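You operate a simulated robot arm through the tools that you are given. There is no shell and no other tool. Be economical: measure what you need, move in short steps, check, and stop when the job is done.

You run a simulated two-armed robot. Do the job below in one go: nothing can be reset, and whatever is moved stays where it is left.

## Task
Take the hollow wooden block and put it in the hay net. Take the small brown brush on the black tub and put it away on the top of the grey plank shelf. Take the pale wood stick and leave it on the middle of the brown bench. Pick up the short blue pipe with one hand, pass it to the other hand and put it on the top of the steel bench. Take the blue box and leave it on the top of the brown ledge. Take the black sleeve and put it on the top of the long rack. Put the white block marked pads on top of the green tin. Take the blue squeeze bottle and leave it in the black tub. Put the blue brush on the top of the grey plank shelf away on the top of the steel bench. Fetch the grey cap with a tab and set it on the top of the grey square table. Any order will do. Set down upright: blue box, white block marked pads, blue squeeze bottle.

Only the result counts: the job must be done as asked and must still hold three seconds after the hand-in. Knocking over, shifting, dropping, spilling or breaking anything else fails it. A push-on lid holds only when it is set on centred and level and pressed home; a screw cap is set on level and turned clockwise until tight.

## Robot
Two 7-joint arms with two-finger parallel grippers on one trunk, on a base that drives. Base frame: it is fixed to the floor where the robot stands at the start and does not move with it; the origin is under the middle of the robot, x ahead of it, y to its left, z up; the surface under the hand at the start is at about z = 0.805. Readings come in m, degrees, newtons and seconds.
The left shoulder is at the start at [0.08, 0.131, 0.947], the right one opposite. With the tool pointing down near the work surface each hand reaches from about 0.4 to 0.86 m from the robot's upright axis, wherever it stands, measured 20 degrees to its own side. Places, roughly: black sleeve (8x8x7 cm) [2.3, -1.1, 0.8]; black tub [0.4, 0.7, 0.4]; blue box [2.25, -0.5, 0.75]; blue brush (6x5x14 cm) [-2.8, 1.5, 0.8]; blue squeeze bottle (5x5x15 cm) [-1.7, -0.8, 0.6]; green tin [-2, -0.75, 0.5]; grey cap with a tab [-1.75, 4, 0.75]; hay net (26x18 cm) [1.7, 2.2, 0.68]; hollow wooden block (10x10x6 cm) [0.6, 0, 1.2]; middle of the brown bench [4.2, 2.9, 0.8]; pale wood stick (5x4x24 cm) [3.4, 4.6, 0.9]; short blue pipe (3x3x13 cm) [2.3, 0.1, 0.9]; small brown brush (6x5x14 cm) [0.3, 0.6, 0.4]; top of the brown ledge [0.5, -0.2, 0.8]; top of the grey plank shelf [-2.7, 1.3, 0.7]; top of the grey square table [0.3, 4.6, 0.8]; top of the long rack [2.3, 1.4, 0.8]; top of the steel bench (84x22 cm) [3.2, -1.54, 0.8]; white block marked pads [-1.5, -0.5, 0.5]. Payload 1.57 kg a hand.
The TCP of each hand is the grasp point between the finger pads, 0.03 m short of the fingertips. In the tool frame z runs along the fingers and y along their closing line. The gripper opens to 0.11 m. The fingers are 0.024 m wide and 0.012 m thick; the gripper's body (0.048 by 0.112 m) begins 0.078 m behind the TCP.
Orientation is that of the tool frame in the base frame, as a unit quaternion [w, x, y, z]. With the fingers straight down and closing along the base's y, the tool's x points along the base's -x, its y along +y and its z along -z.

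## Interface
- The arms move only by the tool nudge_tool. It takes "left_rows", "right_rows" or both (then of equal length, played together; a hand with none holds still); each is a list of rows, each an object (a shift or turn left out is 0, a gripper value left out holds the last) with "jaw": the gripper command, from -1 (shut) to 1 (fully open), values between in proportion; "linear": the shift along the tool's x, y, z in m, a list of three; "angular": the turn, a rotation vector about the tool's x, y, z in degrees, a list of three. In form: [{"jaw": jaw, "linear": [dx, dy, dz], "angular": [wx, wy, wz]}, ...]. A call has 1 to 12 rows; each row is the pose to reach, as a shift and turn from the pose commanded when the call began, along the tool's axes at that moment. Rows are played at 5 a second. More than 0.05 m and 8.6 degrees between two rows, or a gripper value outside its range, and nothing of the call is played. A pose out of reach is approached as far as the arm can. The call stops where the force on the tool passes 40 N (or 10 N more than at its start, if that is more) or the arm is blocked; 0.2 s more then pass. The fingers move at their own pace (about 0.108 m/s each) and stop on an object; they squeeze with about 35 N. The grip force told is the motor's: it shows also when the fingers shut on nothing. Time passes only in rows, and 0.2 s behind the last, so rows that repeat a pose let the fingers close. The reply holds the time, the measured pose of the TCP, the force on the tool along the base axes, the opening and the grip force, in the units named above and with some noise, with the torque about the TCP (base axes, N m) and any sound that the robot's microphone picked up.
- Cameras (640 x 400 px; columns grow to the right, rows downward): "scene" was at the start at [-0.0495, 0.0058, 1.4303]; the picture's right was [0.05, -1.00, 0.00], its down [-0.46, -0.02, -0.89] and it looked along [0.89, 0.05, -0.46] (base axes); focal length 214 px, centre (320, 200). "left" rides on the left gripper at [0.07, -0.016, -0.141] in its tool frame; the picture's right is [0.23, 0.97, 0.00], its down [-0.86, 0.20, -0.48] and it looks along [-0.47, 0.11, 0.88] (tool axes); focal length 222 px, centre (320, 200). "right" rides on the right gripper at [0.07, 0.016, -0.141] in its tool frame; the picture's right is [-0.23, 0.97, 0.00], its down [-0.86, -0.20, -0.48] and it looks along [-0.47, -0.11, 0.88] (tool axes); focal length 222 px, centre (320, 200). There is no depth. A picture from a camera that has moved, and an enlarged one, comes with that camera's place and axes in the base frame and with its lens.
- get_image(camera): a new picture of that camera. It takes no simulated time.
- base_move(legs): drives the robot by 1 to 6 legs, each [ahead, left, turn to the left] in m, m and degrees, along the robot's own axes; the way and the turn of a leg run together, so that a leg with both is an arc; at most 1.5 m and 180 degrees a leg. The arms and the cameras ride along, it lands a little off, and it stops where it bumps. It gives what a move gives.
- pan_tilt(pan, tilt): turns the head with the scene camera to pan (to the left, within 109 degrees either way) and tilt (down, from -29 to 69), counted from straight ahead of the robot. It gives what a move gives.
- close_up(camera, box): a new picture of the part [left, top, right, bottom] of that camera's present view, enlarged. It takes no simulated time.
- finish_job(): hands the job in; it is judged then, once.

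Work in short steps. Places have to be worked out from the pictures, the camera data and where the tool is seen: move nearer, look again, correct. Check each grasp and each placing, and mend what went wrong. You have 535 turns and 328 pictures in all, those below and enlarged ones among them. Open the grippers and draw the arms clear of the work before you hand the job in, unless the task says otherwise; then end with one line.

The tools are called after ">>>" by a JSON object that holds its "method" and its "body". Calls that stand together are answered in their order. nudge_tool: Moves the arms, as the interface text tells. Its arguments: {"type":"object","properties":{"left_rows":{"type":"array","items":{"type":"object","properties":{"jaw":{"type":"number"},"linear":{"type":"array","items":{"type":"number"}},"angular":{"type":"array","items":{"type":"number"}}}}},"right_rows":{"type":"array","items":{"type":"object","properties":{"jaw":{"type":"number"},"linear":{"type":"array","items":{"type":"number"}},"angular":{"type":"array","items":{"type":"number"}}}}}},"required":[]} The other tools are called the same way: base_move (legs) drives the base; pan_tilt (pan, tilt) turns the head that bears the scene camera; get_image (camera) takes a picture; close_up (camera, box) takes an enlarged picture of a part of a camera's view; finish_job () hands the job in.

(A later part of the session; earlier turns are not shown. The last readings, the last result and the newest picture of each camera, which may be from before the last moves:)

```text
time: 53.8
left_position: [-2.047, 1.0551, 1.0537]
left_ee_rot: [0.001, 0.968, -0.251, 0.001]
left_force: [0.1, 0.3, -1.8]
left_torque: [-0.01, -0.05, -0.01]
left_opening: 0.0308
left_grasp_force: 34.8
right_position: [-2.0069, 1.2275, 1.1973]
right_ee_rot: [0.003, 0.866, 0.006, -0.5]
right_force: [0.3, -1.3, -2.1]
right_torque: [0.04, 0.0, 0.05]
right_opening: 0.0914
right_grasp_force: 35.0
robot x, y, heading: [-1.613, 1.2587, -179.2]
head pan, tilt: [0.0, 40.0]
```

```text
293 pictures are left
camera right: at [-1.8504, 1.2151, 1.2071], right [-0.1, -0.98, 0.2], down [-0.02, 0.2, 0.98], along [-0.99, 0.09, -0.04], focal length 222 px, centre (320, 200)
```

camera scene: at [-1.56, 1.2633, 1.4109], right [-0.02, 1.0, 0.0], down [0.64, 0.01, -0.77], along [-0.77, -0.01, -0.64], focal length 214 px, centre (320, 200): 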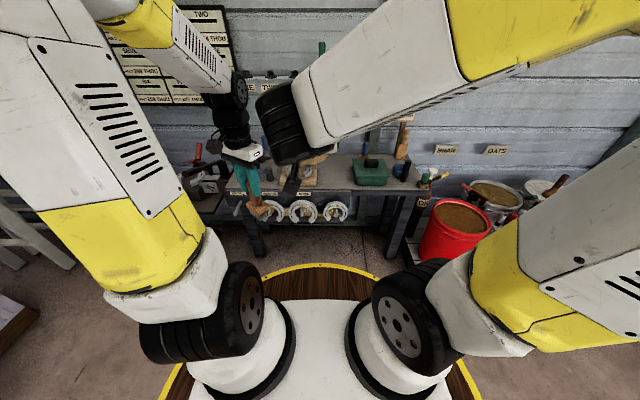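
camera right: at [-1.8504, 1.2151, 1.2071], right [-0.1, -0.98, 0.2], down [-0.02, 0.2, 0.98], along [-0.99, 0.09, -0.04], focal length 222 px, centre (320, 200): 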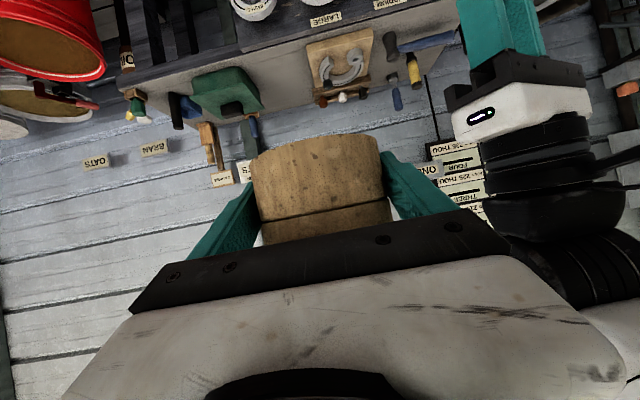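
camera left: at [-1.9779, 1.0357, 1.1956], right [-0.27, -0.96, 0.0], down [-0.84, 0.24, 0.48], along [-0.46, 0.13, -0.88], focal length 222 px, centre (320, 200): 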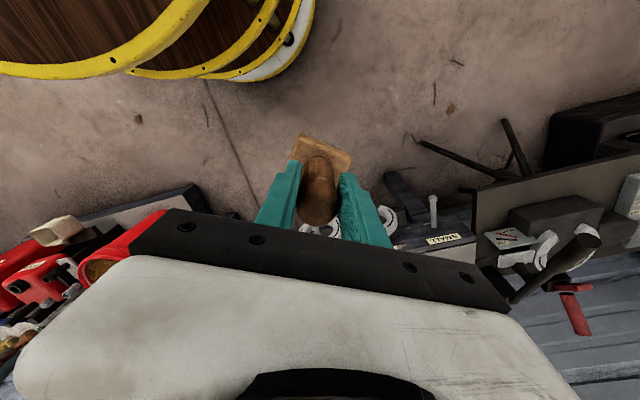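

I'll zoom on the bench to find the blue brush and the placing spot.

>>> {"method": "close_up", "body": {"camera": "right", "box": [100, 40, 440, 200]}}

>>> {"method": "close_up", "body": {"camera": "scene", "box": [240, 90, 440, 240]}}

```text
1.88 times, centred on (270, 120) of right
camera zoom: at [-1.8504, 1.2151, 1.2071], right [-0.1, -0.98, 0.2], down [-0.02, 0.2, 0.98], along [-0.99, 0.09, -0.04], focal length 418 px, centre (414, 351)
```

zoom: 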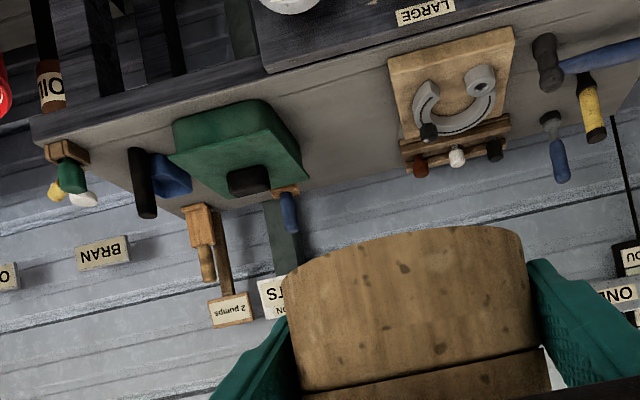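

```text
2.67 times, centred on (340, 165) of scene
camera zoom: at [-1.56, 1.2633, 1.4109], right [-0.02, 1.0, 0.0], down [0.64, 0.01, -0.77], along [-0.77, -0.01, -0.64], focal length 572 px, centre (267, 293)
```

zoom: 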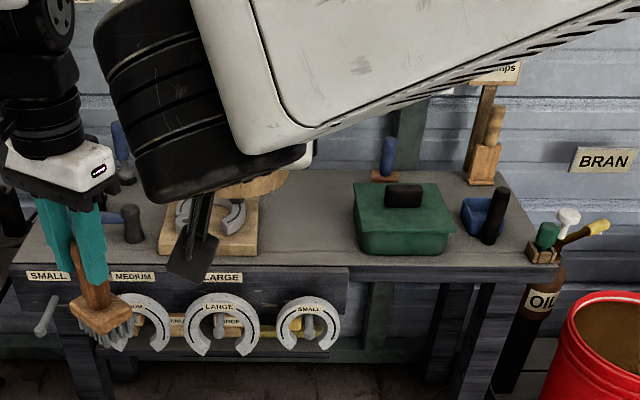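

Blue brush: ≈(−2.82, 1.53), top z≈0.83, behind the green box. Free spot for the brown brush ≈(−2.70, 1.335). Drive to about (−2.0, 1.45).

>>> {"method": "base_move", "body": {"legs": [[0.0, -0.19, 0], [0.38, 0, 0]]}}

>>> {"method": "get_image", "body": {"camera": "scene"}}

>>> {"method": "get_image", "body": {"camera": "left"}}

```text
time: 57.4
left_position: [-2.435, 1.238, 1.0533]
left_ee_rot: [0.0, 0.968, -0.25, 0.0]
left_force: [0.3, 0.0, -1.2]
left_torque: [-0.01, 0.0, 0.0]
left_opening: 0.0311
left_grasp_force: 34.9
right_position: [-2.395, 1.4106, 1.1971]
right_ee_rot: [0.005, 0.866, 0.008, -0.5]
right_force: [-0.4, 0.1, -1.9]
right_torque: [0.0, -0.03, -0.02]
right_opening: 0.0911
right_grasp_force: 35.3
robot x, y, heading: [-2.0023, 1.4454, -178.9]
head pan, tilt: [0.0, 40.0]
```

```text
290 pictures are left
camera scene: at [-1.9484, 1.4462, 1.4109], right [-0.02, 1.0, 0.0], down [0.64, 0.01, -0.77], along [-0.77, -0.01, -0.64], focal length 214 px, centre (320, 200)
```

scene: 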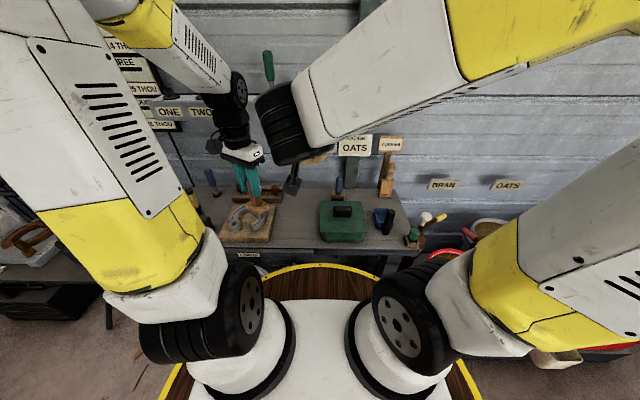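

```text
289 pictures are left
camera left: at [-2.3659, 1.2178, 1.1956], right [-0.27, -0.96, 0.0], down [-0.84, 0.24, 0.48], along [-0.46, 0.13, -0.88], focal length 222 px, centre (320, 200)
```

left: 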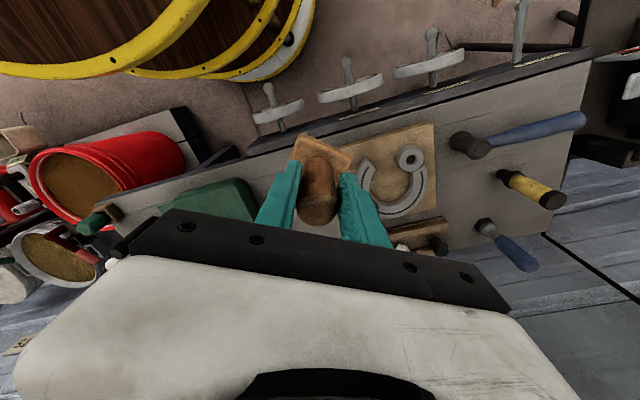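

Move the left hand to hover over the free spot at z≈0.95.

>>> {"method": "nudge_tool", "body": {"left_rows": [{"linear": [-0.04, 0.006, 0]}, {"linear": [-0.08, 0.012, 0.01]}, {"linear": [-0.12, 0.019, 0.02]}, {"linear": [-0.16, 0.025, 0.04]}, {"linear": [-0.2, 0.031, 0.06]}, {"linear": [-0.24, 0.037, 0.08]}, {"linear": [-0.2786, 0.0435, 0.1]}, {"linear": [-0.2786, 0.0435, 0.1]}]}}

>>> {"method": "get_image", "body": {"camera": "left"}}

>>> {"method": "close_up", "body": {"camera": "scene", "box": [190, 120, 430, 270]}}

```text
time: 59.2
left_position: [-2.7028, 1.3333, 0.9531]
left_ee_rot: [0.0, 0.968, -0.25, 0.0]
left_force: [-1.2, 0.2, -1.5]
left_torque: [-0.01, 0.0, 0.04]
left_opening: 0.031
left_grasp_force: 35.3
right_position: [-2.3961, 1.411, 1.197]
right_ee_rot: [0.004, 0.866, 0.007, -0.5]
right_force: [-0.2, 0.2, -1.7]
right_torque: [-0.02, -0.02, 0.02]
right_opening: 0.0915
right_grasp_force: 34.9
robot x, y, heading: [-2.0004, 1.4437, -179.0]
head pan, tilt: [0.0, 40.0]
```

```text
288 pictures are left
camera left: at [-2.633, 1.3139, 1.0953], right [-0.27, -0.96, 0.0], down [-0.84, 0.24, 0.48], along [-0.46, 0.13, -0.88], focal length 222 px, centre (320, 200)
```

left: 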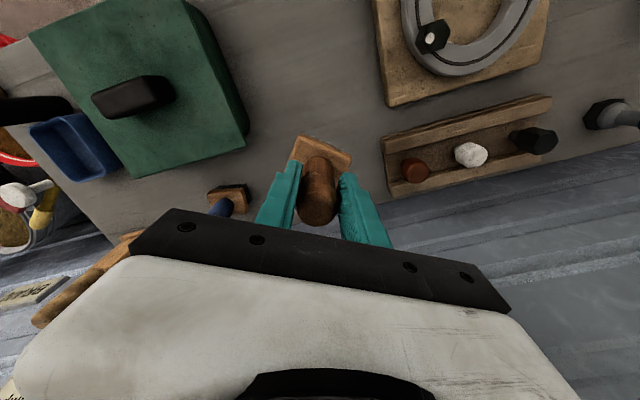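

```text
2.67 times, centred on (310, 195) of scene
camera zoom: at [-1.9485, 1.4462, 1.4109], right [-0.02, 1.0, 0.0], down [0.64, 0.01, -0.77], along [-0.77, -0.01, -0.64], focal length 572 px, centre (347, 213)
```

zoom: 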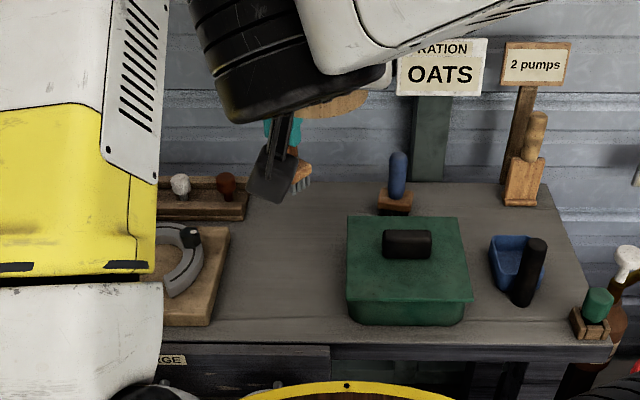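

Spot is clear (≥10 cm each side). Lower gently toward the table.

>>> {"method": "nudge_tool", "body": {"left_rows": [{"linear": [0, 0, 0.04]}, {"linear": [0, 0, 0.08]}, {"linear": [0, 0, 0.11]}, {"linear": [0, 0, 0.125]}, {"linear": [0, 0, 0.13]}, {"linear": [0, 0, 0.135]}, {"linear": [0, 0, 0.135]}]}}

>>> {"method": "close_up", "body": {"camera": "left", "box": [200, 60, 440, 260]}}

```text
time: 60.8
left_position: [-2.7036, 1.3339, 0.8219]
left_ee_rot: [0.0, 0.968, -0.25, -0.003]
left_force: [-8.8, 1.6, 34.6]
left_torque: [0.45, 0.39, 0.05]
left_opening: 0.0309
left_grasp_force: 34.6
right_position: [-2.3957, 1.4104, 1.1977]
right_ee_rot: [0.005, 0.866, 0.008, -0.499]
right_force: [0.2, -0.3, -2.6]
right_torque: [0.0, -0.04, 0.0]
right_opening: 0.0913
right_grasp_force: 35.6
robot x, y, heading: [-1.9998, 1.4438, -179.0]
head pan, tilt: [0.0, 40.0]
```

```text
2.00 times, centred on (320, 160) of left
camera zoom: at [-2.6311, 1.3147, 0.9627], right [-0.27, -0.96, 0.0], down [-0.84, 0.24, 0.48], along [-0.47, 0.13, -0.88], focal length 444 px, centre (320, 280)
```

zoom: 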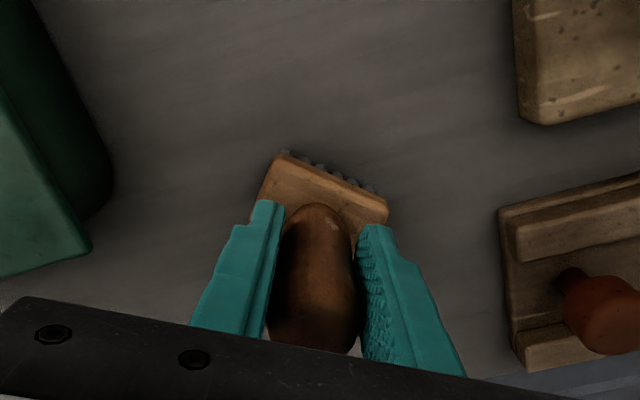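

Contact at z=0.822. Ease off 4 mm, release, then rise.

>>> {"method": "nudge_tool", "body": {"left_rows": [{"linear": [0, 0, -0.003]}, {"linear": [0, 0, -0.003]}, {"jaw": 0.2, "linear": [0, 0, -0.003]}, {"linear": [0, 0, -0.003]}, {"linear": [0, 0, -0.03]}, {"linear": [0, 0, -0.07]}, {"linear": [0, 0, -0.11]}, {"linear": [0, 0, -0.15]}, {"linear": [0, 0, -0.19]}]}}

>>> {"method": "get_image", "body": {"camera": "left"}}

```text
time: 62.8
left_position: [-2.6988, 1.3319, 1.008]
left_ee_rot: [0.001, 0.968, -0.25, 0.001]
left_force: [-0.5, 0.1, 0.0]
left_torque: [0.0, 0.0, 0.0]
left_opening: 0.0658
left_grasp_force: 0.0
right_position: [-2.3955, 1.4097, 1.1973]
right_ee_rot: [0.004, 0.866, 0.007, -0.5]
right_force: [-0.1, -0.2, -1.5]
right_torque: [-0.01, -0.01, 0.0]
right_opening: 0.0914
right_grasp_force: 34.4
robot x, y, heading: [-2.0011, 1.4442, -179.1]
head pan, tilt: [0.0, 40.0]
```

```text
285 pictures are left
camera left: at [-2.6294, 1.3136, 1.1504], right [-0.27, -0.96, 0.0], down [-0.85, 0.24, 0.48], along [-0.46, 0.13, -0.88], focal length 222 px, centre (320, 200)
```

left: 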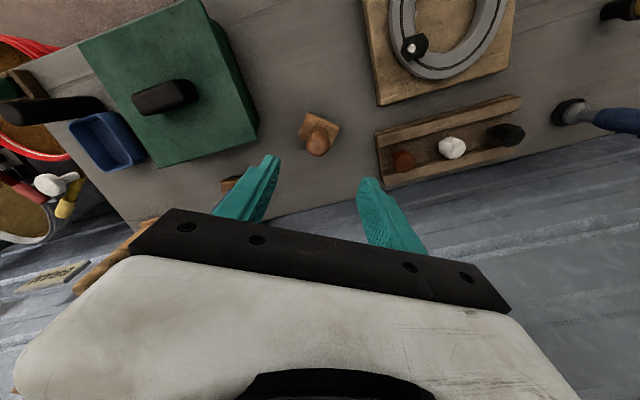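

Brown brush stands fine. Blue brush ≈(−2.795, 1.522). Move the right hand aside to the north while the left hovers over the blue brush and turns to close along y.

>>> {"method": "nudge_tool", "body": {"right_rows": [{"linear": [0, -0.045, 0]}, {"linear": [0, -0.09, 0]}, {"linear": [0, -0.135, 0]}, {"linear": [0, -0.18, 0]}, {"linear": [0, -0.22, 0]}, {"linear": [0, -0.22, 0]}]}}

>>> {"method": "nudge_tool", "body": {"left_rows": [{"jaw": 0.1, "linear": [-0.03, -0.02, 0], "angular": [0, 0, -5]}, {"linear": [-0.06, -0.04, 0], "angular": [0, 0, -10]}, {"linear": [-0.09, -0.06, 0], "angular": [0, 0, -15]}, {"linear": [-0.12, -0.08, 0], "angular": [0, 0, -20]}, {"linear": [-0.15, -0.1, 0], "angular": [0, 0, -25]}, {"linear": [-0.176, -0.12, 0], "angular": [0, 0, -29]}, {"linear": [-0.176, -0.12, 0], "angular": [0, 0, -29]}]}}

>>> {"method": "get_image", "body": {"camera": "left"}}

>>> {"method": "get_image", "body": {"camera": "scene"}}

```text
time: 64.2
left_position: [-2.6975, 1.3332, 1.0082]
left_ee_rot: [0.0, 0.968, -0.25, 0.0]
left_force: [0.9, 0.1, 0.0]
left_torque: [0.02, 0.03, 0.02]
left_opening: 0.0657
left_grasp_force: 0.0
right_position: [-2.4154, 1.6393, 1.2322]
right_ee_rot: [0.004, 0.866, 0.008, -0.5]
right_force: [-0.6, 0.8, -1.8]
right_torque: [0.01, -0.01, 0.02]
right_opening: 0.0915
right_grasp_force: 35.2
right hand out of reach, approached as far as the arm can: row 1, 2, 3, 4, 5, 6
robot x, y, heading: [-2.0035, 1.4457, -179.1]
head pan, tilt: [0.0, 40.0]
```

```text
time: 64.8
left_position: [-2.7237, 1.3832, 1.0102]
left_ee_rot: [0.001, 0.984, -0.175, 0.006]
left_force: [10.8, 0.9, 2.7]
left_torque: [-0.13, 1.42, -0.08]
left_opening: 0.0605
left_grasp_force: 0.1
right_position: [-2.4145, 1.6397, 1.2317]
right_ee_rot: [0.003, 0.867, 0.007, -0.499]
right_force: [-0.3, 0.1, -2.1]
right_torque: [-0.01, 0.01, 0.02]
right_opening: 0.0913
right_grasp_force: 34.6
robot x, y, heading: [-2.0022, 1.4473, -178.9]
head pan, tilt: [0.0, 40.0]
stopped in row 2 (left hand): the force on the tool passed its limit at 66 N (the readings are from after the stop); the commanded pose is now the measured one
```

```text
284 pictures are left
camera left: at [-2.6535, 1.3758, 1.1529], right [-0.12, -0.99, 0.0], down [-0.88, 0.11, 0.47], along [-0.46, 0.05, -0.88], focal length 222 px, centre (320, 200)
```

left: 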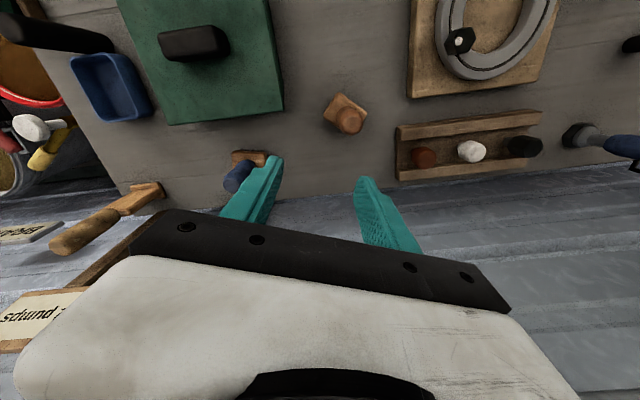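

```text
283 pictures are left
camera scene: at [-1.9476, 1.4464, 1.4108], right [-0.02, 1.0, 0.0], down [0.64, 0.01, -0.77], along [-0.77, -0.01, -0.64], focal length 214 px, centre (320, 200)
```

scene: 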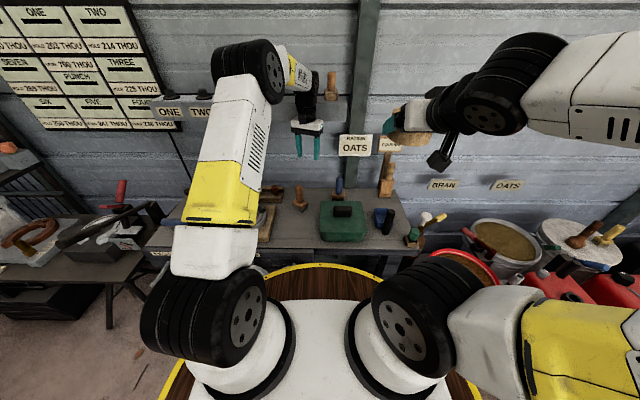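

The wrist touched the wall shelf above (edge at x≈−2.77, z≈1.15). Back away, align, and then use a tilted approach beneath it.

>>> {"method": "nudge_tool", "body": {"left_rows": [{"linear": [0.03, 0, -0.01], "angular": [0, 0, 0]}, {"linear": [0.045, -0.04, -0.02], "angular": [0, 0, -6]}, {"linear": [0.05, -0.08, -0.03], "angular": [0, 0, -12]}, {"linear": [0.052, -0.12, -0.04], "angular": [0, 0, -18]}, {"linear": [0.0524, -0.147, -0.04], "angular": [0, 0, -20]}, {"linear": [0.0524, -0.147, -0.04], "angular": [0, 0, -20]}]}}

>>> {"method": "close_up", "body": {"camera": "scene", "box": [130, 60, 430, 260]}}

```text
time: 66.2
left_position: [-2.6259, 1.5034, 1.0492]
left_ee_rot: [0.003, 1.0, -0.001, 0.006]
left_force: [-0.6, -0.7, 0.2]
left_torque: [0.0, 0.01, 0.01]
left_opening: 0.0606
left_grasp_force: 0.1
right_position: [-2.4146, 1.6393, 1.2333]
right_ee_rot: [0.005, 0.867, 0.008, -0.498]
right_force: [-0.1, 0.9, -1.8]
right_torque: [0.0, -0.02, -0.02]
right_opening: 0.0915
right_grasp_force: 35.4
robot x, y, heading: [-2.0014, 1.4425, -178.9]
head pan, tilt: [0.0, 40.0]
```

```text
2.00 times, centred on (280, 160) of scene
camera zoom: at [-1.9484, 1.4464, 1.4109], right [-0.02, 1.0, 0.0], down [0.64, 0.01, -0.77], along [-0.77, -0.01, -0.64], focal length 429 px, centre (400, 280)
```

zoom: 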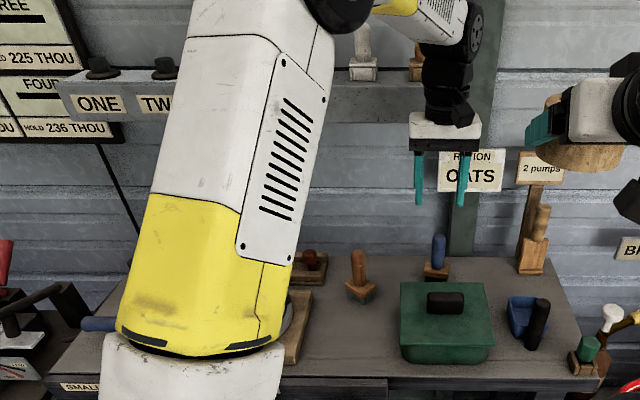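

Items are all standing. Tilt the left hand 35° and go to a pre-grasp point 12 cm back along the new axis.

>>> {"method": "nudge_tool", "body": {"left_rows": [{"jaw": 0.1, "linear": [-0.0, -0.004, 0.01], "angular": [0, -7, 0]}, {"linear": [-0.02, -0.008, 0.04], "angular": [0, -14, 0]}, {"linear": [-0.045, -0.012, 0.07], "angular": [0, -21, 0]}, {"linear": [-0.075, -0.016, 0.1], "angular": [0, -28, 0]}, {"linear": [-0.1, -0.019, 0.126], "angular": [0, -35, 0]}, {"linear": [-0.1, -0.019, 0.126], "angular": [0, -35, 0]}]}}

>>> {"method": "get_image", "body": {"camera": "left"}}

>>> {"method": "close_up", "body": {"camera": "scene", "box": [230, 80, 430, 260]}}

```text
time: 67.6
left_position: [-2.7253, 1.5195, 0.9255]
left_ee_rot: [0.002, 0.955, -0.002, -0.295]
left_force: [0.4, -0.2, 0.7]
left_torque: [0.03, -0.03, -0.02]
left_opening: 0.0606
left_grasp_force: 0.0
right_position: [-2.4152, 1.6391, 1.2331]
right_ee_rot: [0.005, 0.866, 0.009, -0.5]
right_force: [0.2, -0.4, -2.7]
right_torque: [-0.02, 0.02, -0.02]
right_opening: 0.0912
right_grasp_force: 35.0
robot x, y, heading: [-2.0016, 1.4405, -179.0]
head pan, tilt: [0.0, 40.0]
```

```text
281 pictures are left
camera left: at [-2.5871, 1.5369, 1.0013], right [0.19, -0.97, -0.12], down [-0.44, -0.19, 0.88], along [-0.88, -0.11, -0.46], focal length 222 px, centre (320, 200)
```

left: 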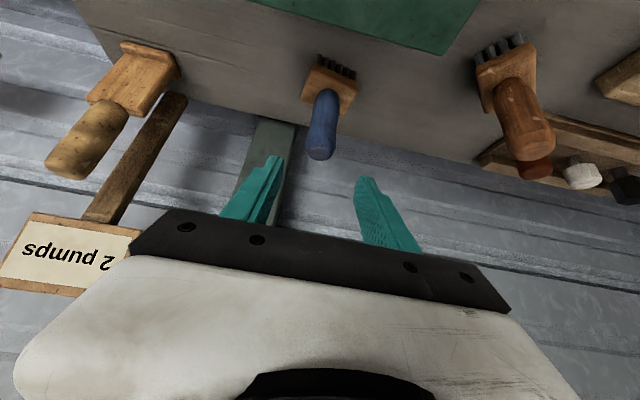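

```text
2.22 times, centred on (330, 170) of scene
camera zoom: at [-1.9484, 1.4464, 1.4109], right [-0.02, 1.0, 0.0], down [0.64, 0.01, -0.77], along [-0.77, -0.01, -0.64], focal length 477 px, centre (298, 267)
```

zoom: 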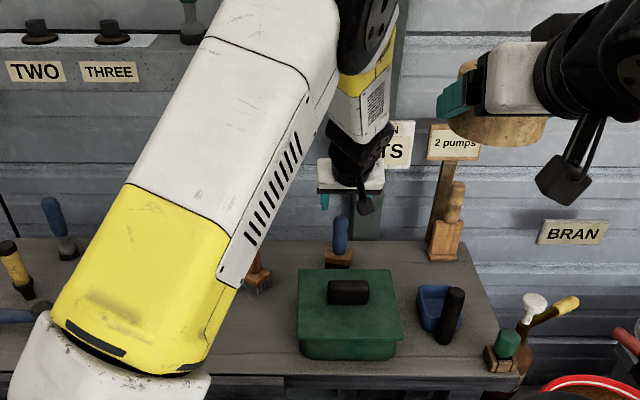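

Handle at ≈(−2.775, 1.521). Advance along the tool axis and close.

>>> {"method": "nudge_tool", "body": {"left_rows": [{"linear": [0.0196, -0.0015, 0.02]}, {"linear": [0.0196, -0.0015, 0.055]}, {"linear": [0.0196, -0.0015, 0.09]}, {"linear": [0.0196, -0.0015, 0.115]}, {"linear": [0.0196, -0.0015, 0.115]}, {"jaw": -1, "linear": [0.0196, -0.0015, 0.115]}, {"linear": [0.0196, -0.0015, 0.115]}, {"linear": [0.0196, -0.0015, 0.115]}]}}

>>> {"method": "get_image", "body": {"camera": "left"}}

```text
time: 69.4
left_position: [-2.7735, 1.5217, 0.8183]
left_ee_rot: [0.004, 0.956, -0.001, -0.295]
left_force: [0.5, 0.4, -0.1]
left_torque: [0.08, 0.03, 0.04]
left_opening: 0.031
left_grasp_force: 35.0
right_position: [-2.4153, 1.6389, 1.2327]
right_ee_rot: [0.005, 0.867, 0.008, -0.498]
right_force: [0.5, -0.9, -2.3]
right_torque: [-0.01, 0.01, 0.03]
right_opening: 0.0912
right_grasp_force: 35.1
robot x, y, heading: [-2.0026, 1.4447, -179.0]
head pan, tilt: [0.0, 40.0]
```

```text
279 pictures are left
camera left: at [-2.6355, 1.5376, 0.8959], right [0.19, -0.97, -0.12], down [-0.44, -0.19, 0.88], along [-0.88, -0.11, -0.46], focal length 222 px, centre (320, 200)
```

left: 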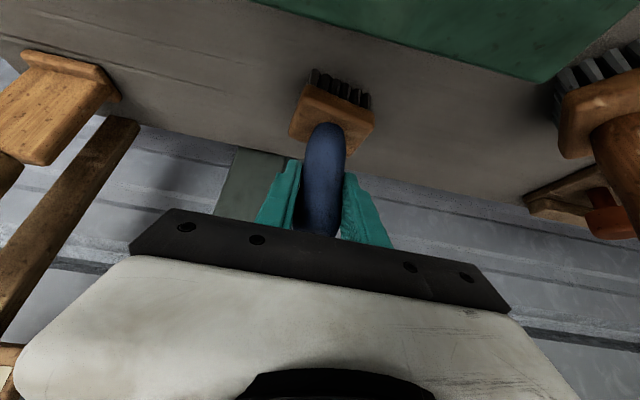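

Gripped. Lift 13 cm, then pull back toward the robot.

>>> {"method": "nudge_tool", "body": {"left_rows": [{"linear": [-0.0258, 0, -0.0369]}, {"linear": [-0.0517, 0, -0.0737]}, {"linear": [-0.0746, 0, -0.1065]}, {"linear": [-0.0377, 0, -0.1323]}, {"linear": [-0.0009, 0, -0.1581]}, {"linear": [0.036, 0, -0.184]}, {"linear": [0.0728, 0, -0.2098]}, {"linear": [0.1, 0, -0.235]}, {"linear": [0.09, 0, -0.275]}, {"linear": [0.075, 0, -0.31]}, {"linear": [0.075, 0, -0.31]}]}}

>>> {"method": "get_image", "body": {"camera": "scene"}}

```text
time: 71.8
left_position: [-2.5366, 1.5226, 1.0302]
left_ee_rot: [0.003, 0.956, -0.002, -0.294]
left_force: [-0.5, 0.0, -1.3]
left_torque: [0.01, 0.02, 0.0]
left_opening: 0.0308
left_grasp_force: 34.8
right_position: [-2.4152, 1.6382, 1.2322]
right_ee_rot: [0.005, 0.867, 0.008, -0.498]
right_force: [0.6, -0.2, -3.3]
right_torque: [0.0, 0.0, 0.03]
right_opening: 0.0914
right_grasp_force: 35.1
robot x, y, heading: [-2.002, 1.4497, -179.0]
head pan, tilt: [0.0, 40.0]
```

```text
278 pictures are left
camera scene: at [-1.9485, 1.4465, 1.4109], right [-0.02, 1.0, 0.0], down [0.64, 0.01, -0.77], along [-0.77, -0.01, -0.64], focal length 214 px, centre (320, 200)
```

scene: 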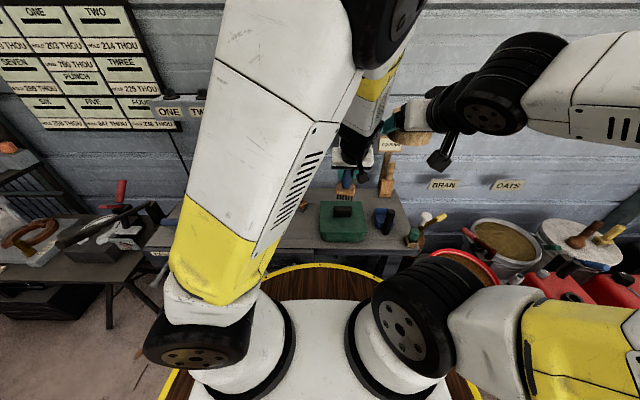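

Shift the left hand to its side, back the base off, and turn to face east to plan the route.

>>> {"method": "nudge_tool", "body": {"left_rows": [{"linear": [0, 0.045, 0]}, {"linear": [0, 0.09, 0]}, {"linear": [0, 0.135, 0]}, {"linear": [0, 0.18, 0]}, {"linear": [0.03, 0.21, 0]}, {"linear": [0.06, 0.24, 0]}]}}

>>> {"method": "base_move", "body": {"legs": [[-0.6, 0, 0], [0, 0, 175]]}}

>>> {"method": "pan_tilt", "body": {"pan": 0, "tilt": 20}}

>>> {"method": "get_image", "body": {"camera": "scene"}}

```text
time: 73.2
left_position: [-2.4877, 1.2819, 0.997]
left_ee_rot: [0.002, 0.956, -0.002, -0.295]
left_force: [-0.3, 0.1, -1.2]
left_torque: [-0.03, -0.03, 0.06]
left_opening: 0.0309
left_grasp_force: 35.3
right_position: [-2.4154, 1.6402, 1.2315]
right_ee_rot: [0.005, 0.867, 0.009, -0.498]
right_force: [0.0, 0.6, -2.2]
right_torque: [0.0, 0.03, -0.02]
right_opening: 0.0912
right_grasp_force: 34.9
robot x, y, heading: [-2.0031, 1.4425, -179.0]
head pan, tilt: [0.0, 40.0]
```

```text
time: 83.7
left_position: [-0.9071, 1.5679, 0.9974]
left_ee_rot: [0.295, 0.048, 0.954, -0.012]
left_force: [0.6, -0.1, -2.6]
left_torque: [-0.02, 0.0, 0.01]
left_opening: 0.0313
left_grasp_force: 34.8
right_position: [-1.0144, 1.2177, 1.2317]
right_ee_rot: [0.498, 0.034, 0.866, -0.02]
right_force: [-0.3, 0.0, -2.6]
right_torque: [-0.02, 0.01, 0.0]
right_opening: 0.091
right_grasp_force: 34.7
robot x, y, heading: [-1.4066, 1.4529, -4.4]
head pan, tilt: [0.0, 40.0]
```

```text
time: 84.6
left_position: [-0.9062, 1.567, 0.9971]
left_ee_rot: [0.294, 0.048, 0.954, -0.012]
left_force: [0.0, -0.3, -2.2]
left_torque: [0.01, -0.03, -0.03]
left_opening: 0.0309
left_grasp_force: 34.9
right_position: [-1.0137, 1.2184, 1.2315]
right_ee_rot: [0.498, 0.033, 0.867, -0.019]
right_force: [-0.5, -0.2, -2.1]
right_torque: [-0.01, -0.02, 0.03]
right_opening: 0.0912
right_grasp_force: 35.5
robot x, y, heading: [-1.4048, 1.4503, -4.7]
head pan, tilt: [0.0, 20.0]
```

```text
277 pictures are left
camera scene: at [-1.4539, 1.4559, 1.4422], right [-0.08, -1.0, 0.0], down [-0.34, 0.03, -0.94], along [0.94, -0.07, -0.34], focal length 214 px, centre (320, 200)
```

scene: 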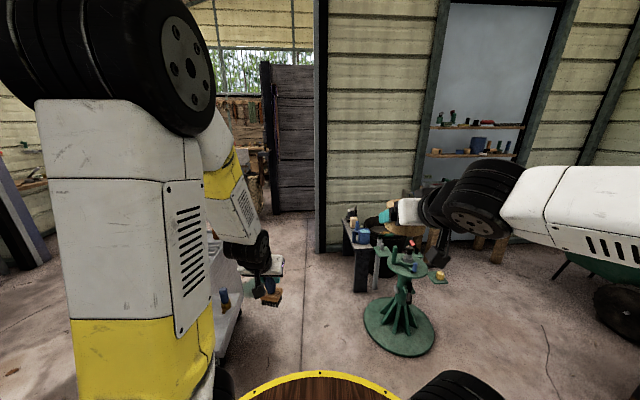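

The gap between green stand and cart looks too narrow. I'll look to the north-east for a route around the cart.

>>> {"method": "pan_tilt", "body": {"pan": 75, "tilt": 22}}

>>> {"method": "get_image", "body": {"camera": "scene"}}

>>> {"method": "pan_tilt", "body": {"pan": 35, "tilt": 25}}

>>> {"method": "get_image", "body": {"camera": "scene"}}

```text
time: 86.0
left_position: [-0.9067, 1.5671, 0.997]
left_ee_rot: [0.294, 0.047, 0.955, -0.011]
left_force: [0.9, 0.2, -1.1]
left_torque: [0.0, 0.01, -0.01]
left_opening: 0.0307
left_grasp_force: 35.0
right_position: [-1.0132, 1.2194, 1.2319]
right_ee_rot: [0.499, 0.033, 0.866, -0.02]
right_force: [-0.5, -0.1, -2.0]
right_torque: [-0.02, 0.01, -0.05]
right_opening: 0.0913
right_grasp_force: 35.7
robot x, y, heading: [-1.4074, 1.4532, -4.5]
head pan, tilt: [75.0, 22.0]
```

```text
276 pictures are left
camera scene: at [-1.5158, 1.5506, 1.439], right [0.94, -0.33, 0.0], down [-0.12, -0.35, -0.93], along [0.31, 0.87, -0.37], focal length 214 px, centre (320, 200)
```

scene: 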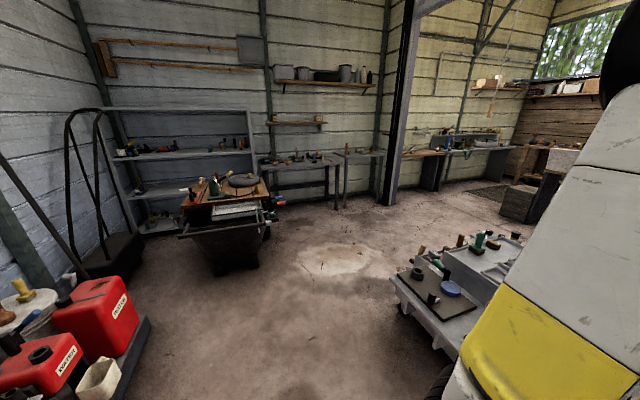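

```text
time: 87.1
left_position: [-0.907, 1.5664, 0.9971]
left_ee_rot: [0.295, 0.047, 0.954, -0.011]
left_force: [0.5, 1.4, -1.9]
left_torque: [0.0, 0.07, 0.01]
left_opening: 0.0314
left_grasp_force: 34.3
right_position: [-1.0144, 1.2186, 1.2313]
right_ee_rot: [0.499, 0.034, 0.866, -0.019]
right_force: [-0.2, -0.7, -1.5]
right_torque: [-0.01, 0.0, 0.0]
right_opening: 0.0912
right_grasp_force: 34.3
robot x, y, heading: [-1.409, 1.4493, -4.1]
head pan, tilt: [35.0, 25.0]
```

```text
275 pictures are left
camera scene: at [-1.4674, 1.51, 1.4342], right [0.51, -0.86, 0.0], down [-0.36, -0.22, -0.91], along [0.78, 0.46, -0.42], focal length 214 px, centre (320, 200)
```

scene: 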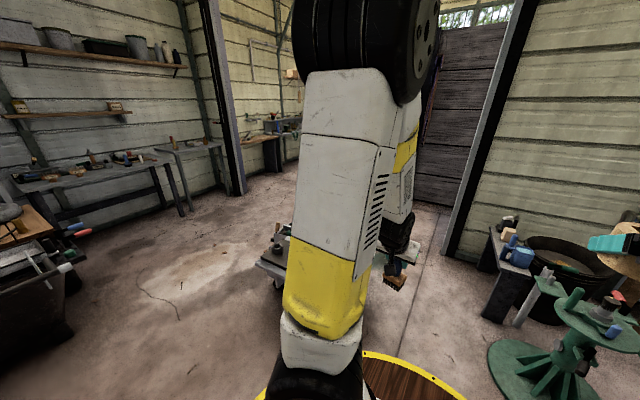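

Cart spans x≈−0.97..0.2, y≈1.7..2.25; open floor north of it. Back up, strafe north to y≈2.8, then drive east.

>>> {"method": "base_move", "body": {"legs": [[-0.35, 0, 4.3], [0.05, 1.35, 0], [1.2, 0, 0]]}}

>>> {"method": "pan_tilt", "body": {"pan": -20, "tilt": 20}}

>>> {"method": "get_image", "body": {"camera": "scene"}}

```text
time: 95.1
left_position: [-1.2023, 2.9029, 0.9964]
left_ee_rot: [0.296, 0.016, 0.955, -0.002]
left_force: [0.0, 0.3, -2.0]
left_torque: [0.02, -0.01, -0.02]
left_opening: 0.0313
left_grasp_force: 34.9
right_position: [-1.2881, 2.547, 1.2294]
right_ee_rot: [0.497, 0.006, 0.867, -0.005]
right_force: [-0.8, -0.5, -2.4]
right_torque: [0.01, 0.02, 0.02]
right_opening: 0.0914
right_grasp_force: 34.8
robot x, y, heading: [-1.6893, 2.7541, -0.8]
head pan, tilt: [35.0, 25.0]
stopped in leg 2: the robot was blocked; the commanded pose is now the measured one
```

```text
time: 96.4
left_position: [-1.2017, 2.9036, 0.9976]
left_ee_rot: [0.295, 0.017, 0.955, -0.002]
left_force: [0.2, 0.8, -1.2]
left_torque: [-0.02, 0.01, 0.03]
left_opening: 0.0311
left_grasp_force: 35.4
right_position: [-1.2889, 2.5482, 1.2312]
right_ee_rot: [0.498, 0.007, 0.867, -0.005]
right_force: [-0.3, 0.0, -1.8]
right_torque: [-0.01, 0.03, -0.03]
right_opening: 0.0914
right_grasp_force: 35.4
robot x, y, heading: [-1.6928, 2.7575, -0.9]
head pan, tilt: [-20.0, 20.0]
```

```text
274 pictures are left
camera scene: at [-1.7475, 2.7265, 1.4422], right [-0.36, -0.93, 0.0], down [-0.32, 0.12, -0.94], along [0.88, -0.33, -0.34], focal length 214 px, centre (320, 200)
```

scene: 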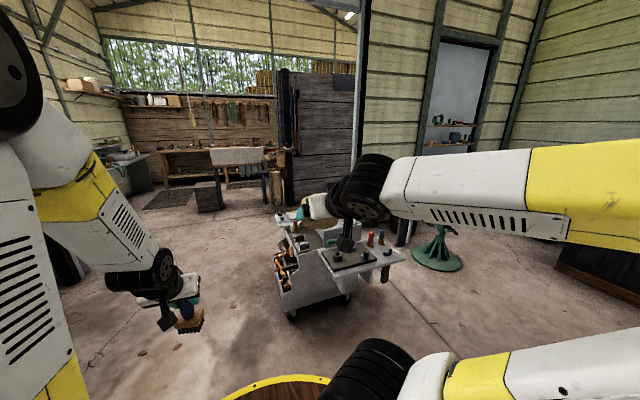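

Blocked at y≈2.75 — probably by the black bin to the north. Look at it to check nothing was displaced.

>>> {"method": "pan_tilt", "body": {"pan": 85, "tilt": 30}}

>>> {"method": "get_image", "body": {"camera": "scene"}}

```text
time: 98.2
left_position: [-1.2034, 2.9035, 0.9972]
left_ee_rot: [0.296, 0.016, 0.955, -0.002]
left_force: [-0.2, -0.8, -1.7]
left_torque: [-0.01, -0.02, -0.01]
left_opening: 0.0309
left_grasp_force: 35.1
right_position: [-1.2869, 2.5487, 1.231]
right_ee_rot: [0.498, 0.006, 0.867, -0.004]
right_force: [0.1, 0.4, -2.6]
right_torque: [0.0, -0.01, 0.01]
right_opening: 0.0913
right_grasp_force: 35.5
robot x, y, heading: [-1.6971, 2.7553, -0.9]
head pan, tilt: [85.0, 30.0]
```

```text
273 pictures are left
camera scene: at [-1.8251, 2.8496, 1.4263], right [0.99, -0.1, 0.0], down [-0.05, -0.5, -0.87], along [0.09, 0.86, -0.5], focal length 214 px, centre (320, 200)
```

scene: 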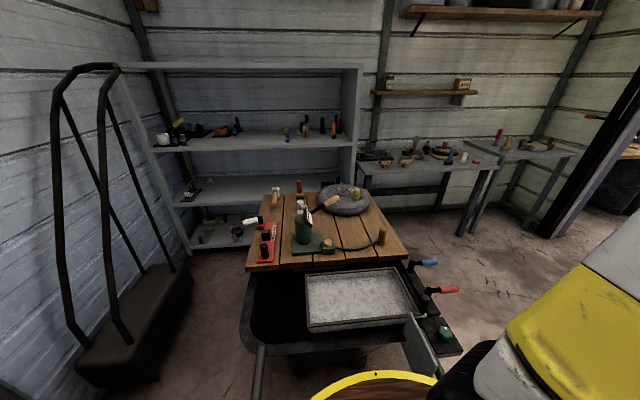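

Nothing shifted; it's a wheelbarrow. Move slightly south, east to x≈−1.15, and recheck the cart's outline.

>>> {"method": "base_move", "body": {"legs": [[0, -0.1, 0.9], [0.55, 0, 0]]}}

>>> {"method": "pan_tilt", "body": {"pan": -5, "tilt": 30}}

>>> {"method": "get_image", "body": {"camera": "scene"}}

>>> {"method": "pan_tilt", "body": {"pan": 60, "tilt": 30}}

>>> {"method": "get_image", "body": {"camera": "scene"}}

```text
time: 102.1
left_position: [-0.6461, 2.8052, 0.9968]
left_ee_rot: [0.295, 0.014, 0.955, -0.002]
left_force: [-0.6, 0.6, -0.4]
left_torque: [-0.03, 0.03, 0.0]
left_opening: 0.031
left_grasp_force: 35.5
right_position: [-0.7303, 2.4492, 1.231]
right_ee_rot: [0.499, 0.004, 0.867, -0.004]
right_force: [-0.3, 1.1, -2.5]
right_torque: [-0.03, 0.04, -0.01]
right_opening: 0.0915
right_grasp_force: 34.8
robot x, y, heading: [-1.1397, 2.6545, -0.6]
head pan, tilt: [85.0, 30.0]
```

```text
time: 103.8
left_position: [-0.6478, 2.8055, 0.9975]
left_ee_rot: [0.296, 0.015, 0.955, -0.002]
left_force: [0.5, -0.4, -0.9]
left_torque: [0.0, 0.01, 0.0]
left_opening: 0.0311
left_grasp_force: 35.1
right_position: [-0.7306, 2.4496, 1.2306]
right_ee_rot: [0.498, 0.004, 0.867, -0.003]
right_force: [-0.2, -0.1, -1.6]
right_torque: [0.0, 0.04, -0.01]
right_opening: 0.0914
right_grasp_force: 35.2
robot x, y, heading: [-1.1371, 2.6525, -0.7]
head pan, tilt: [-5.0, 30.0]
```

```text
272 pictures are left
camera scene: at [-1.1884, 2.6488, 1.4262], right [-0.1, -1.0, 0.0], down [-0.5, 0.05, -0.87], along [0.86, -0.08, -0.5], focal length 214 px, centre (320, 200)
```

scene: 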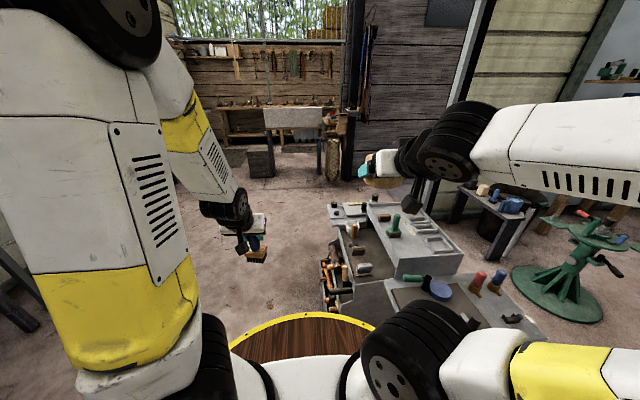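

```text
time: 105.1
left_position: [-0.6466, 2.8037, 0.9974]
left_ee_rot: [0.295, 0.014, 0.955, -0.002]
left_force: [-0.5, 0.9, -1.2]
left_torque: [0.01, -0.04, 0.01]
left_opening: 0.0313
left_grasp_force: 35.0
right_position: [-0.7316, 2.4493, 1.2312]
right_ee_rot: [0.499, 0.003, 0.867, -0.002]
right_force: [0.6, -0.3, -2.1]
right_torque: [0.02, 0.04, -0.03]
right_opening: 0.0913
right_grasp_force: 34.9
robot x, y, heading: [-1.1376, 2.6564, -0.5]
head pan, tilt: [60.0, 30.0]
```

```text
271 pictures are left
camera scene: at [-1.2323, 2.7354, 1.4262], right [0.86, -0.51, 0.0], down [-0.25, -0.43, -0.87], along [0.44, 0.75, -0.5], focal length 214 px, centre (320, 200)
```

scene: 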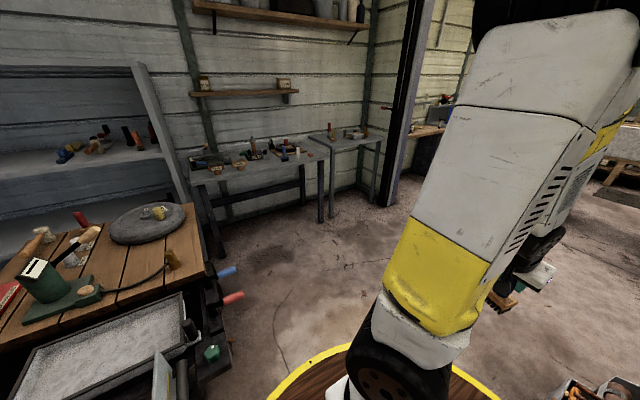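

Cart's north edge ≈2.58. Go diagonally to (−0.8, 3.08), then east to x≈0.65.

>>> {"method": "base_move", "body": {"legs": [[0.34, 0.43, 0], [1.45, 0, 0]]}}

>>> {"method": "pan_tilt", "body": {"pan": -40, "tilt": 25}}

>>> {"method": "get_image", "body": {"camera": "scene"}}

>>> {"method": "pan_tilt", "body": {"pan": 0, "tilt": 20}}

>>> {"method": "get_image", "body": {"camera": "scene"}}

```text
time: 115.1
left_position: [1.1378, 3.2315, 0.9974]
left_ee_rot: [0.296, 0.01, 0.955, -0.001]
left_force: [0.5, -0.2, -1.0]
left_torque: [-0.04, 0.0, -0.01]
left_opening: 0.031
left_grasp_force: 35.6
right_position: [1.0574, 2.875, 1.2316]
right_ee_rot: [0.499, -0.001, 0.867, 0.0]
right_force: [-0.4, -0.1, -2.1]
right_torque: [0.01, 0.02, 0.0]
right_opening: 0.0914
right_grasp_force: 34.9
robot x, y, heading: [0.6459, 3.0762, -0.1]
head pan, tilt: [60.0, 30.0]
```

```text
time: 116.8
left_position: [1.1368, 3.2304, 0.9969]
left_ee_rot: [0.296, 0.009, 0.955, 0.0]
left_force: [0.0, 0.5, -1.6]
left_torque: [0.0, -0.05, 0.01]
left_opening: 0.0312
left_grasp_force: 35.0
right_position: [1.0562, 2.8754, 1.2317]
right_ee_rot: [0.498, 0.0, 0.867, -0.001]
right_force: [0.4, 0.2, -3.0]
right_torque: [0.0, 0.03, 0.01]
right_opening: 0.0913
right_grasp_force: 35.3
robot x, y, heading: [0.6515, 3.0754, -0.2]
head pan, tilt: [-40.0, 25.0]
```

```text
270 pictures are left
camera scene: at [0.5778, 3.0184, 1.4342], right [-0.64, -0.77, 0.0], down [-0.32, 0.27, -0.91], along [0.69, -0.58, -0.42], focal length 214 px, centre (320, 200)
```

scene: 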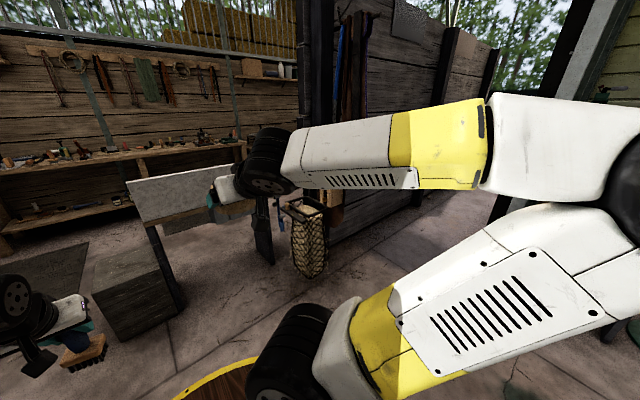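

```text
time: 117.9
left_position: [1.1364, 3.2321, 0.9969]
left_ee_rot: [0.296, 0.009, 0.955, -0.001]
left_force: [-0.4, -0.4, -1.9]
left_torque: [0.03, -0.02, -0.01]
left_opening: 0.0311
left_grasp_force: 35.2
right_position: [1.0572, 2.8746, 1.2323]
right_ee_rot: [0.499, 0.0, 0.867, -0.001]
right_force: [0.1, 0.3, -2.1]
right_torque: [0.01, 0.03, -0.01]
right_opening: 0.0913
right_grasp_force: 34.3
robot x, y, heading: [0.6445, 3.0728, 0.0]
head pan, tilt: [0.0, 20.0]
```

```text
269 pictures are left
camera scene: at [0.6003, 3.0775, 1.4423], right [0.0, -1.0, 0.0], down [-0.34, 0.0, -0.94], along [0.94, 0.0, -0.34], focal length 214 px, centre (320, 200)
```

scene: 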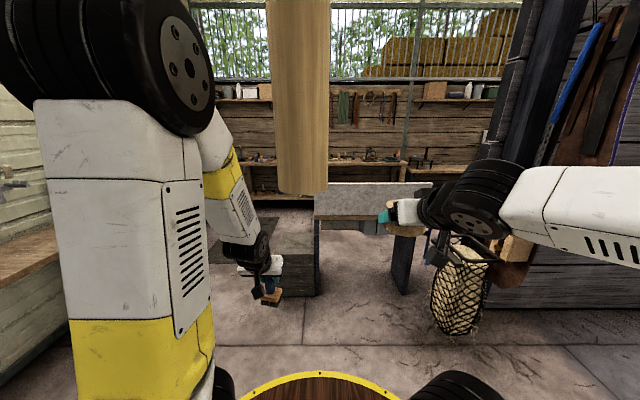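

The net hangs near (1.7, 2.2) on the partition. Drive to (1.15, 2.75) and turn right 30°.

>>> {"method": "base_move", "body": {"legs": [[0.5, -0.32, 0], [0, 0, -30]]}}

>>> {"method": "pan_tilt", "body": {"pan": -15, "tilt": 35}}

>>> {"method": "get_image", "body": {"camera": "scene"}}

>>> {"method": "get_image", "body": {"camera": "right"}}

```text
time: 122.8
left_position: [1.6543, 2.641, 0.9972]
left_ee_rot: [0.285, 0.257, 0.92, -0.076]
left_force: [0.2, -0.2, -2.1]
left_torque: [-0.02, 0.02, 0.01]
left_opening: 0.0311
left_grasp_force: 34.8
right_position: [1.4047, 2.3727, 1.2313]
right_ee_rot: [0.481, 0.224, 0.837, -0.13]
right_force: [-0.7, 0.7, -2.8]
right_torque: [0.01, -0.02, -0.03]
right_opening: 0.0912
right_grasp_force: 35.1
robot x, y, heading: [1.1501, 2.7509, -30.1]
head pan, tilt: [0.0, 20.0]
```

```text
time: 123.5
left_position: [1.6532, 2.6402, 0.9975]
left_ee_rot: [0.284, 0.258, 0.92, -0.077]
left_force: [-0.7, -0.3, -1.9]
left_torque: [0.04, -0.01, 0.02]
left_opening: 0.0309
left_grasp_force: 35.0
right_position: [1.4046, 2.371, 1.2315]
right_ee_rot: [0.481, 0.225, 0.837, -0.13]
right_force: [-0.8, 0.1, -2.3]
right_torque: [0.01, -0.03, -0.03]
right_opening: 0.0912
right_grasp_force: 34.9
robot x, y, heading: [1.1513, 2.7523, -30.4]
head pan, tilt: [-15.0, 35.0]
```

```text
268 pictures are left
camera scene: at [1.093, 2.7609, 1.4185], right [-0.71, -0.71, 0.0], down [-0.4, 0.41, -0.82], along [0.58, -0.58, -0.57], focal length 214 px, centre (320, 200)
```

scene: 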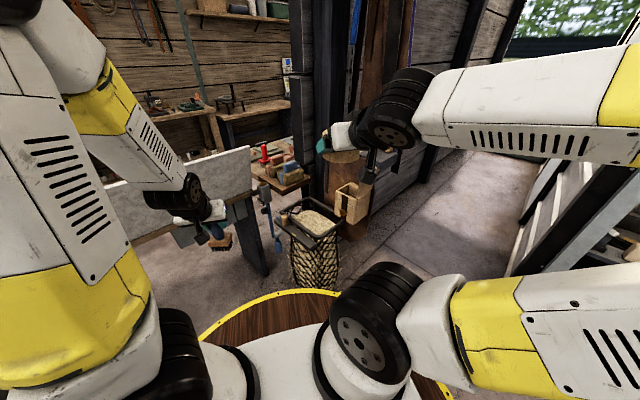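

```text
267 pictures are left
camera right: at [1.2761, 2.4657, 1.2419], right [0.59, 0.79, 0.19], down [-0.08, -0.18, 0.98], along [0.8, -0.59, -0.04], focal length 222 px, centre (320, 200)
```

right: 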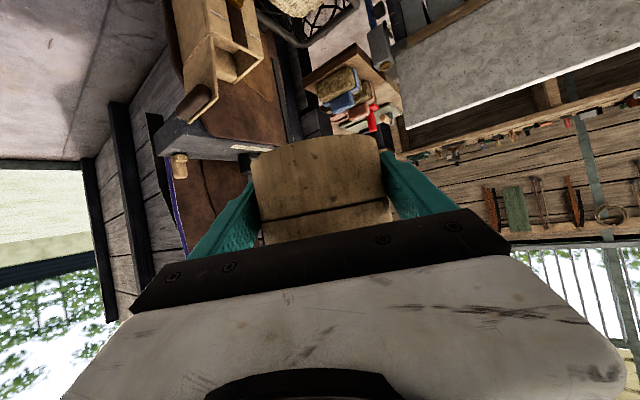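

The net frame with hay is at ≈(1.74, 2.23). Zoom in for its outline.

>>> {"method": "close_up", "body": {"camera": "scene", "box": [220, 120, 400, 300]}}

```text
2.22 times, centred on (310, 210) of scene
camera zoom: at [1.093, 2.7609, 1.4185], right [-0.71, -0.71, 0.0], down [-0.4, 0.41, -0.82], along [0.58, -0.58, -0.57], focal length 477 px, centre (342, 178)
```

zoom: 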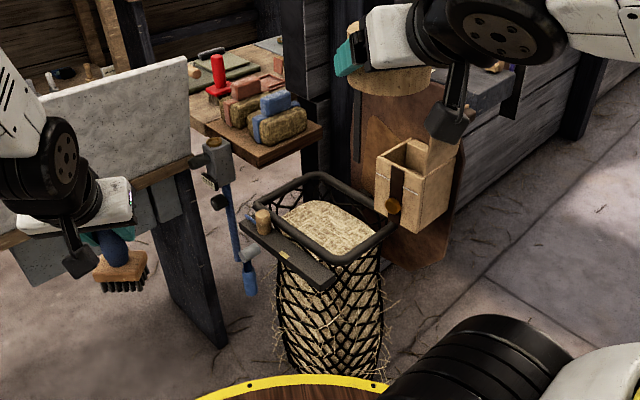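

Net opening centre ≈(1.735, 2.17), a plank lies on its north edge. Move the block above it while tilting the hand to 60° below horizontal.

>>> {"method": "nudge_tool", "body": {"right_rows": [{"linear": [0.0048, -0.001, 0.0477], "angular": [0, 3, 0]}, {"linear": [0.0096, -0.002, 0.0954], "angular": [0, 6, 0]}, {"linear": [0.0144, -0.003, 0.143], "angular": [0, 9, 0]}, {"linear": [0.0192, -0.004, 0.191], "angular": [0, 12, 0]}, {"linear": [0.024, -0.005, 0.2385], "angular": [0, 15, 0]}, {"linear": [0.0288, -0.006, 0.286], "angular": [0, 18, 0]}, {"linear": [0.0336, -0.007, 0.334], "angular": [0, 21, 0]}, {"linear": [0.0384, -0.008, 0.3816], "angular": [0, 24, 0]}, {"linear": [0.0432, -0.009, 0.429], "angular": [0, 27, 0]}, {"linear": [0.048, -0.0107, 0.477], "angular": [0, 30, 0]}, {"linear": [0.048, -0.0107, 0.477], "angular": [0, 30, 0]}]}}

>>> {"method": "get_image", "body": {"camera": "right"}}

>>> {"method": "close_up", "body": {"camera": "scene", "box": [220, 120, 420, 300]}}

```text
time: 125.9
left_position: [1.6544, 2.6396, 0.9966]
left_ee_rot: [0.284, 0.258, 0.92, -0.077]
left_force: [-0.6, 0.0, -0.7]
left_torque: [-0.04, -0.01, 0.0]
left_opening: 0.0309
left_grasp_force: 34.7
right_position: [1.7332, 2.1699, 0.949]
right_ee_rot: [0.247, 0.251, 0.934, -0.068]
right_force: [0.2, 0.0, -1.6]
right_torque: [-0.01, 0.04, 0.0]
right_opening: 0.0911
right_grasp_force: 34.6
robot x, y, heading: [1.1555, 2.7509, -30.2]
head pan, tilt: [-15.0, 35.0]
```

```text
265 pictures are left
camera right: at [1.6279, 2.2497, 1.0371], right [0.66, 0.74, 0.11], down [0.34, -0.42, 0.84], along [0.67, -0.52, -0.53], focal length 222 px, centre (320, 200)
```

right: 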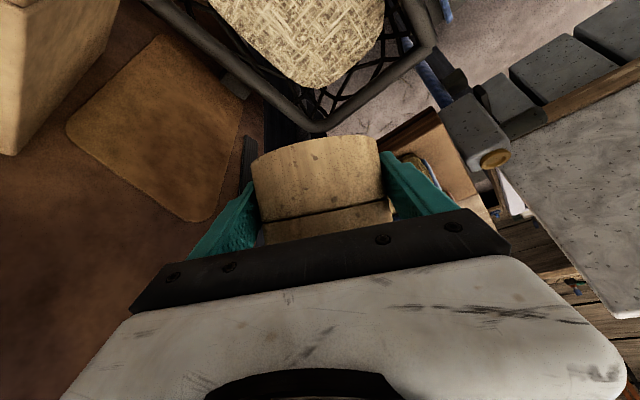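

```text
2.22 times, centred on (320, 210) of scene
camera zoom: at [1.0931, 2.7608, 1.4184], right [-0.71, -0.7, 0.0], down [-0.4, 0.41, -0.82], along [0.58, -0.58, -0.57], focal length 477 px, centre (320, 178)
```

zoom: 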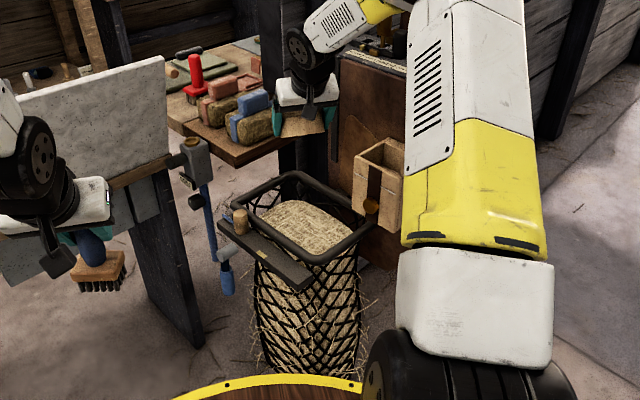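

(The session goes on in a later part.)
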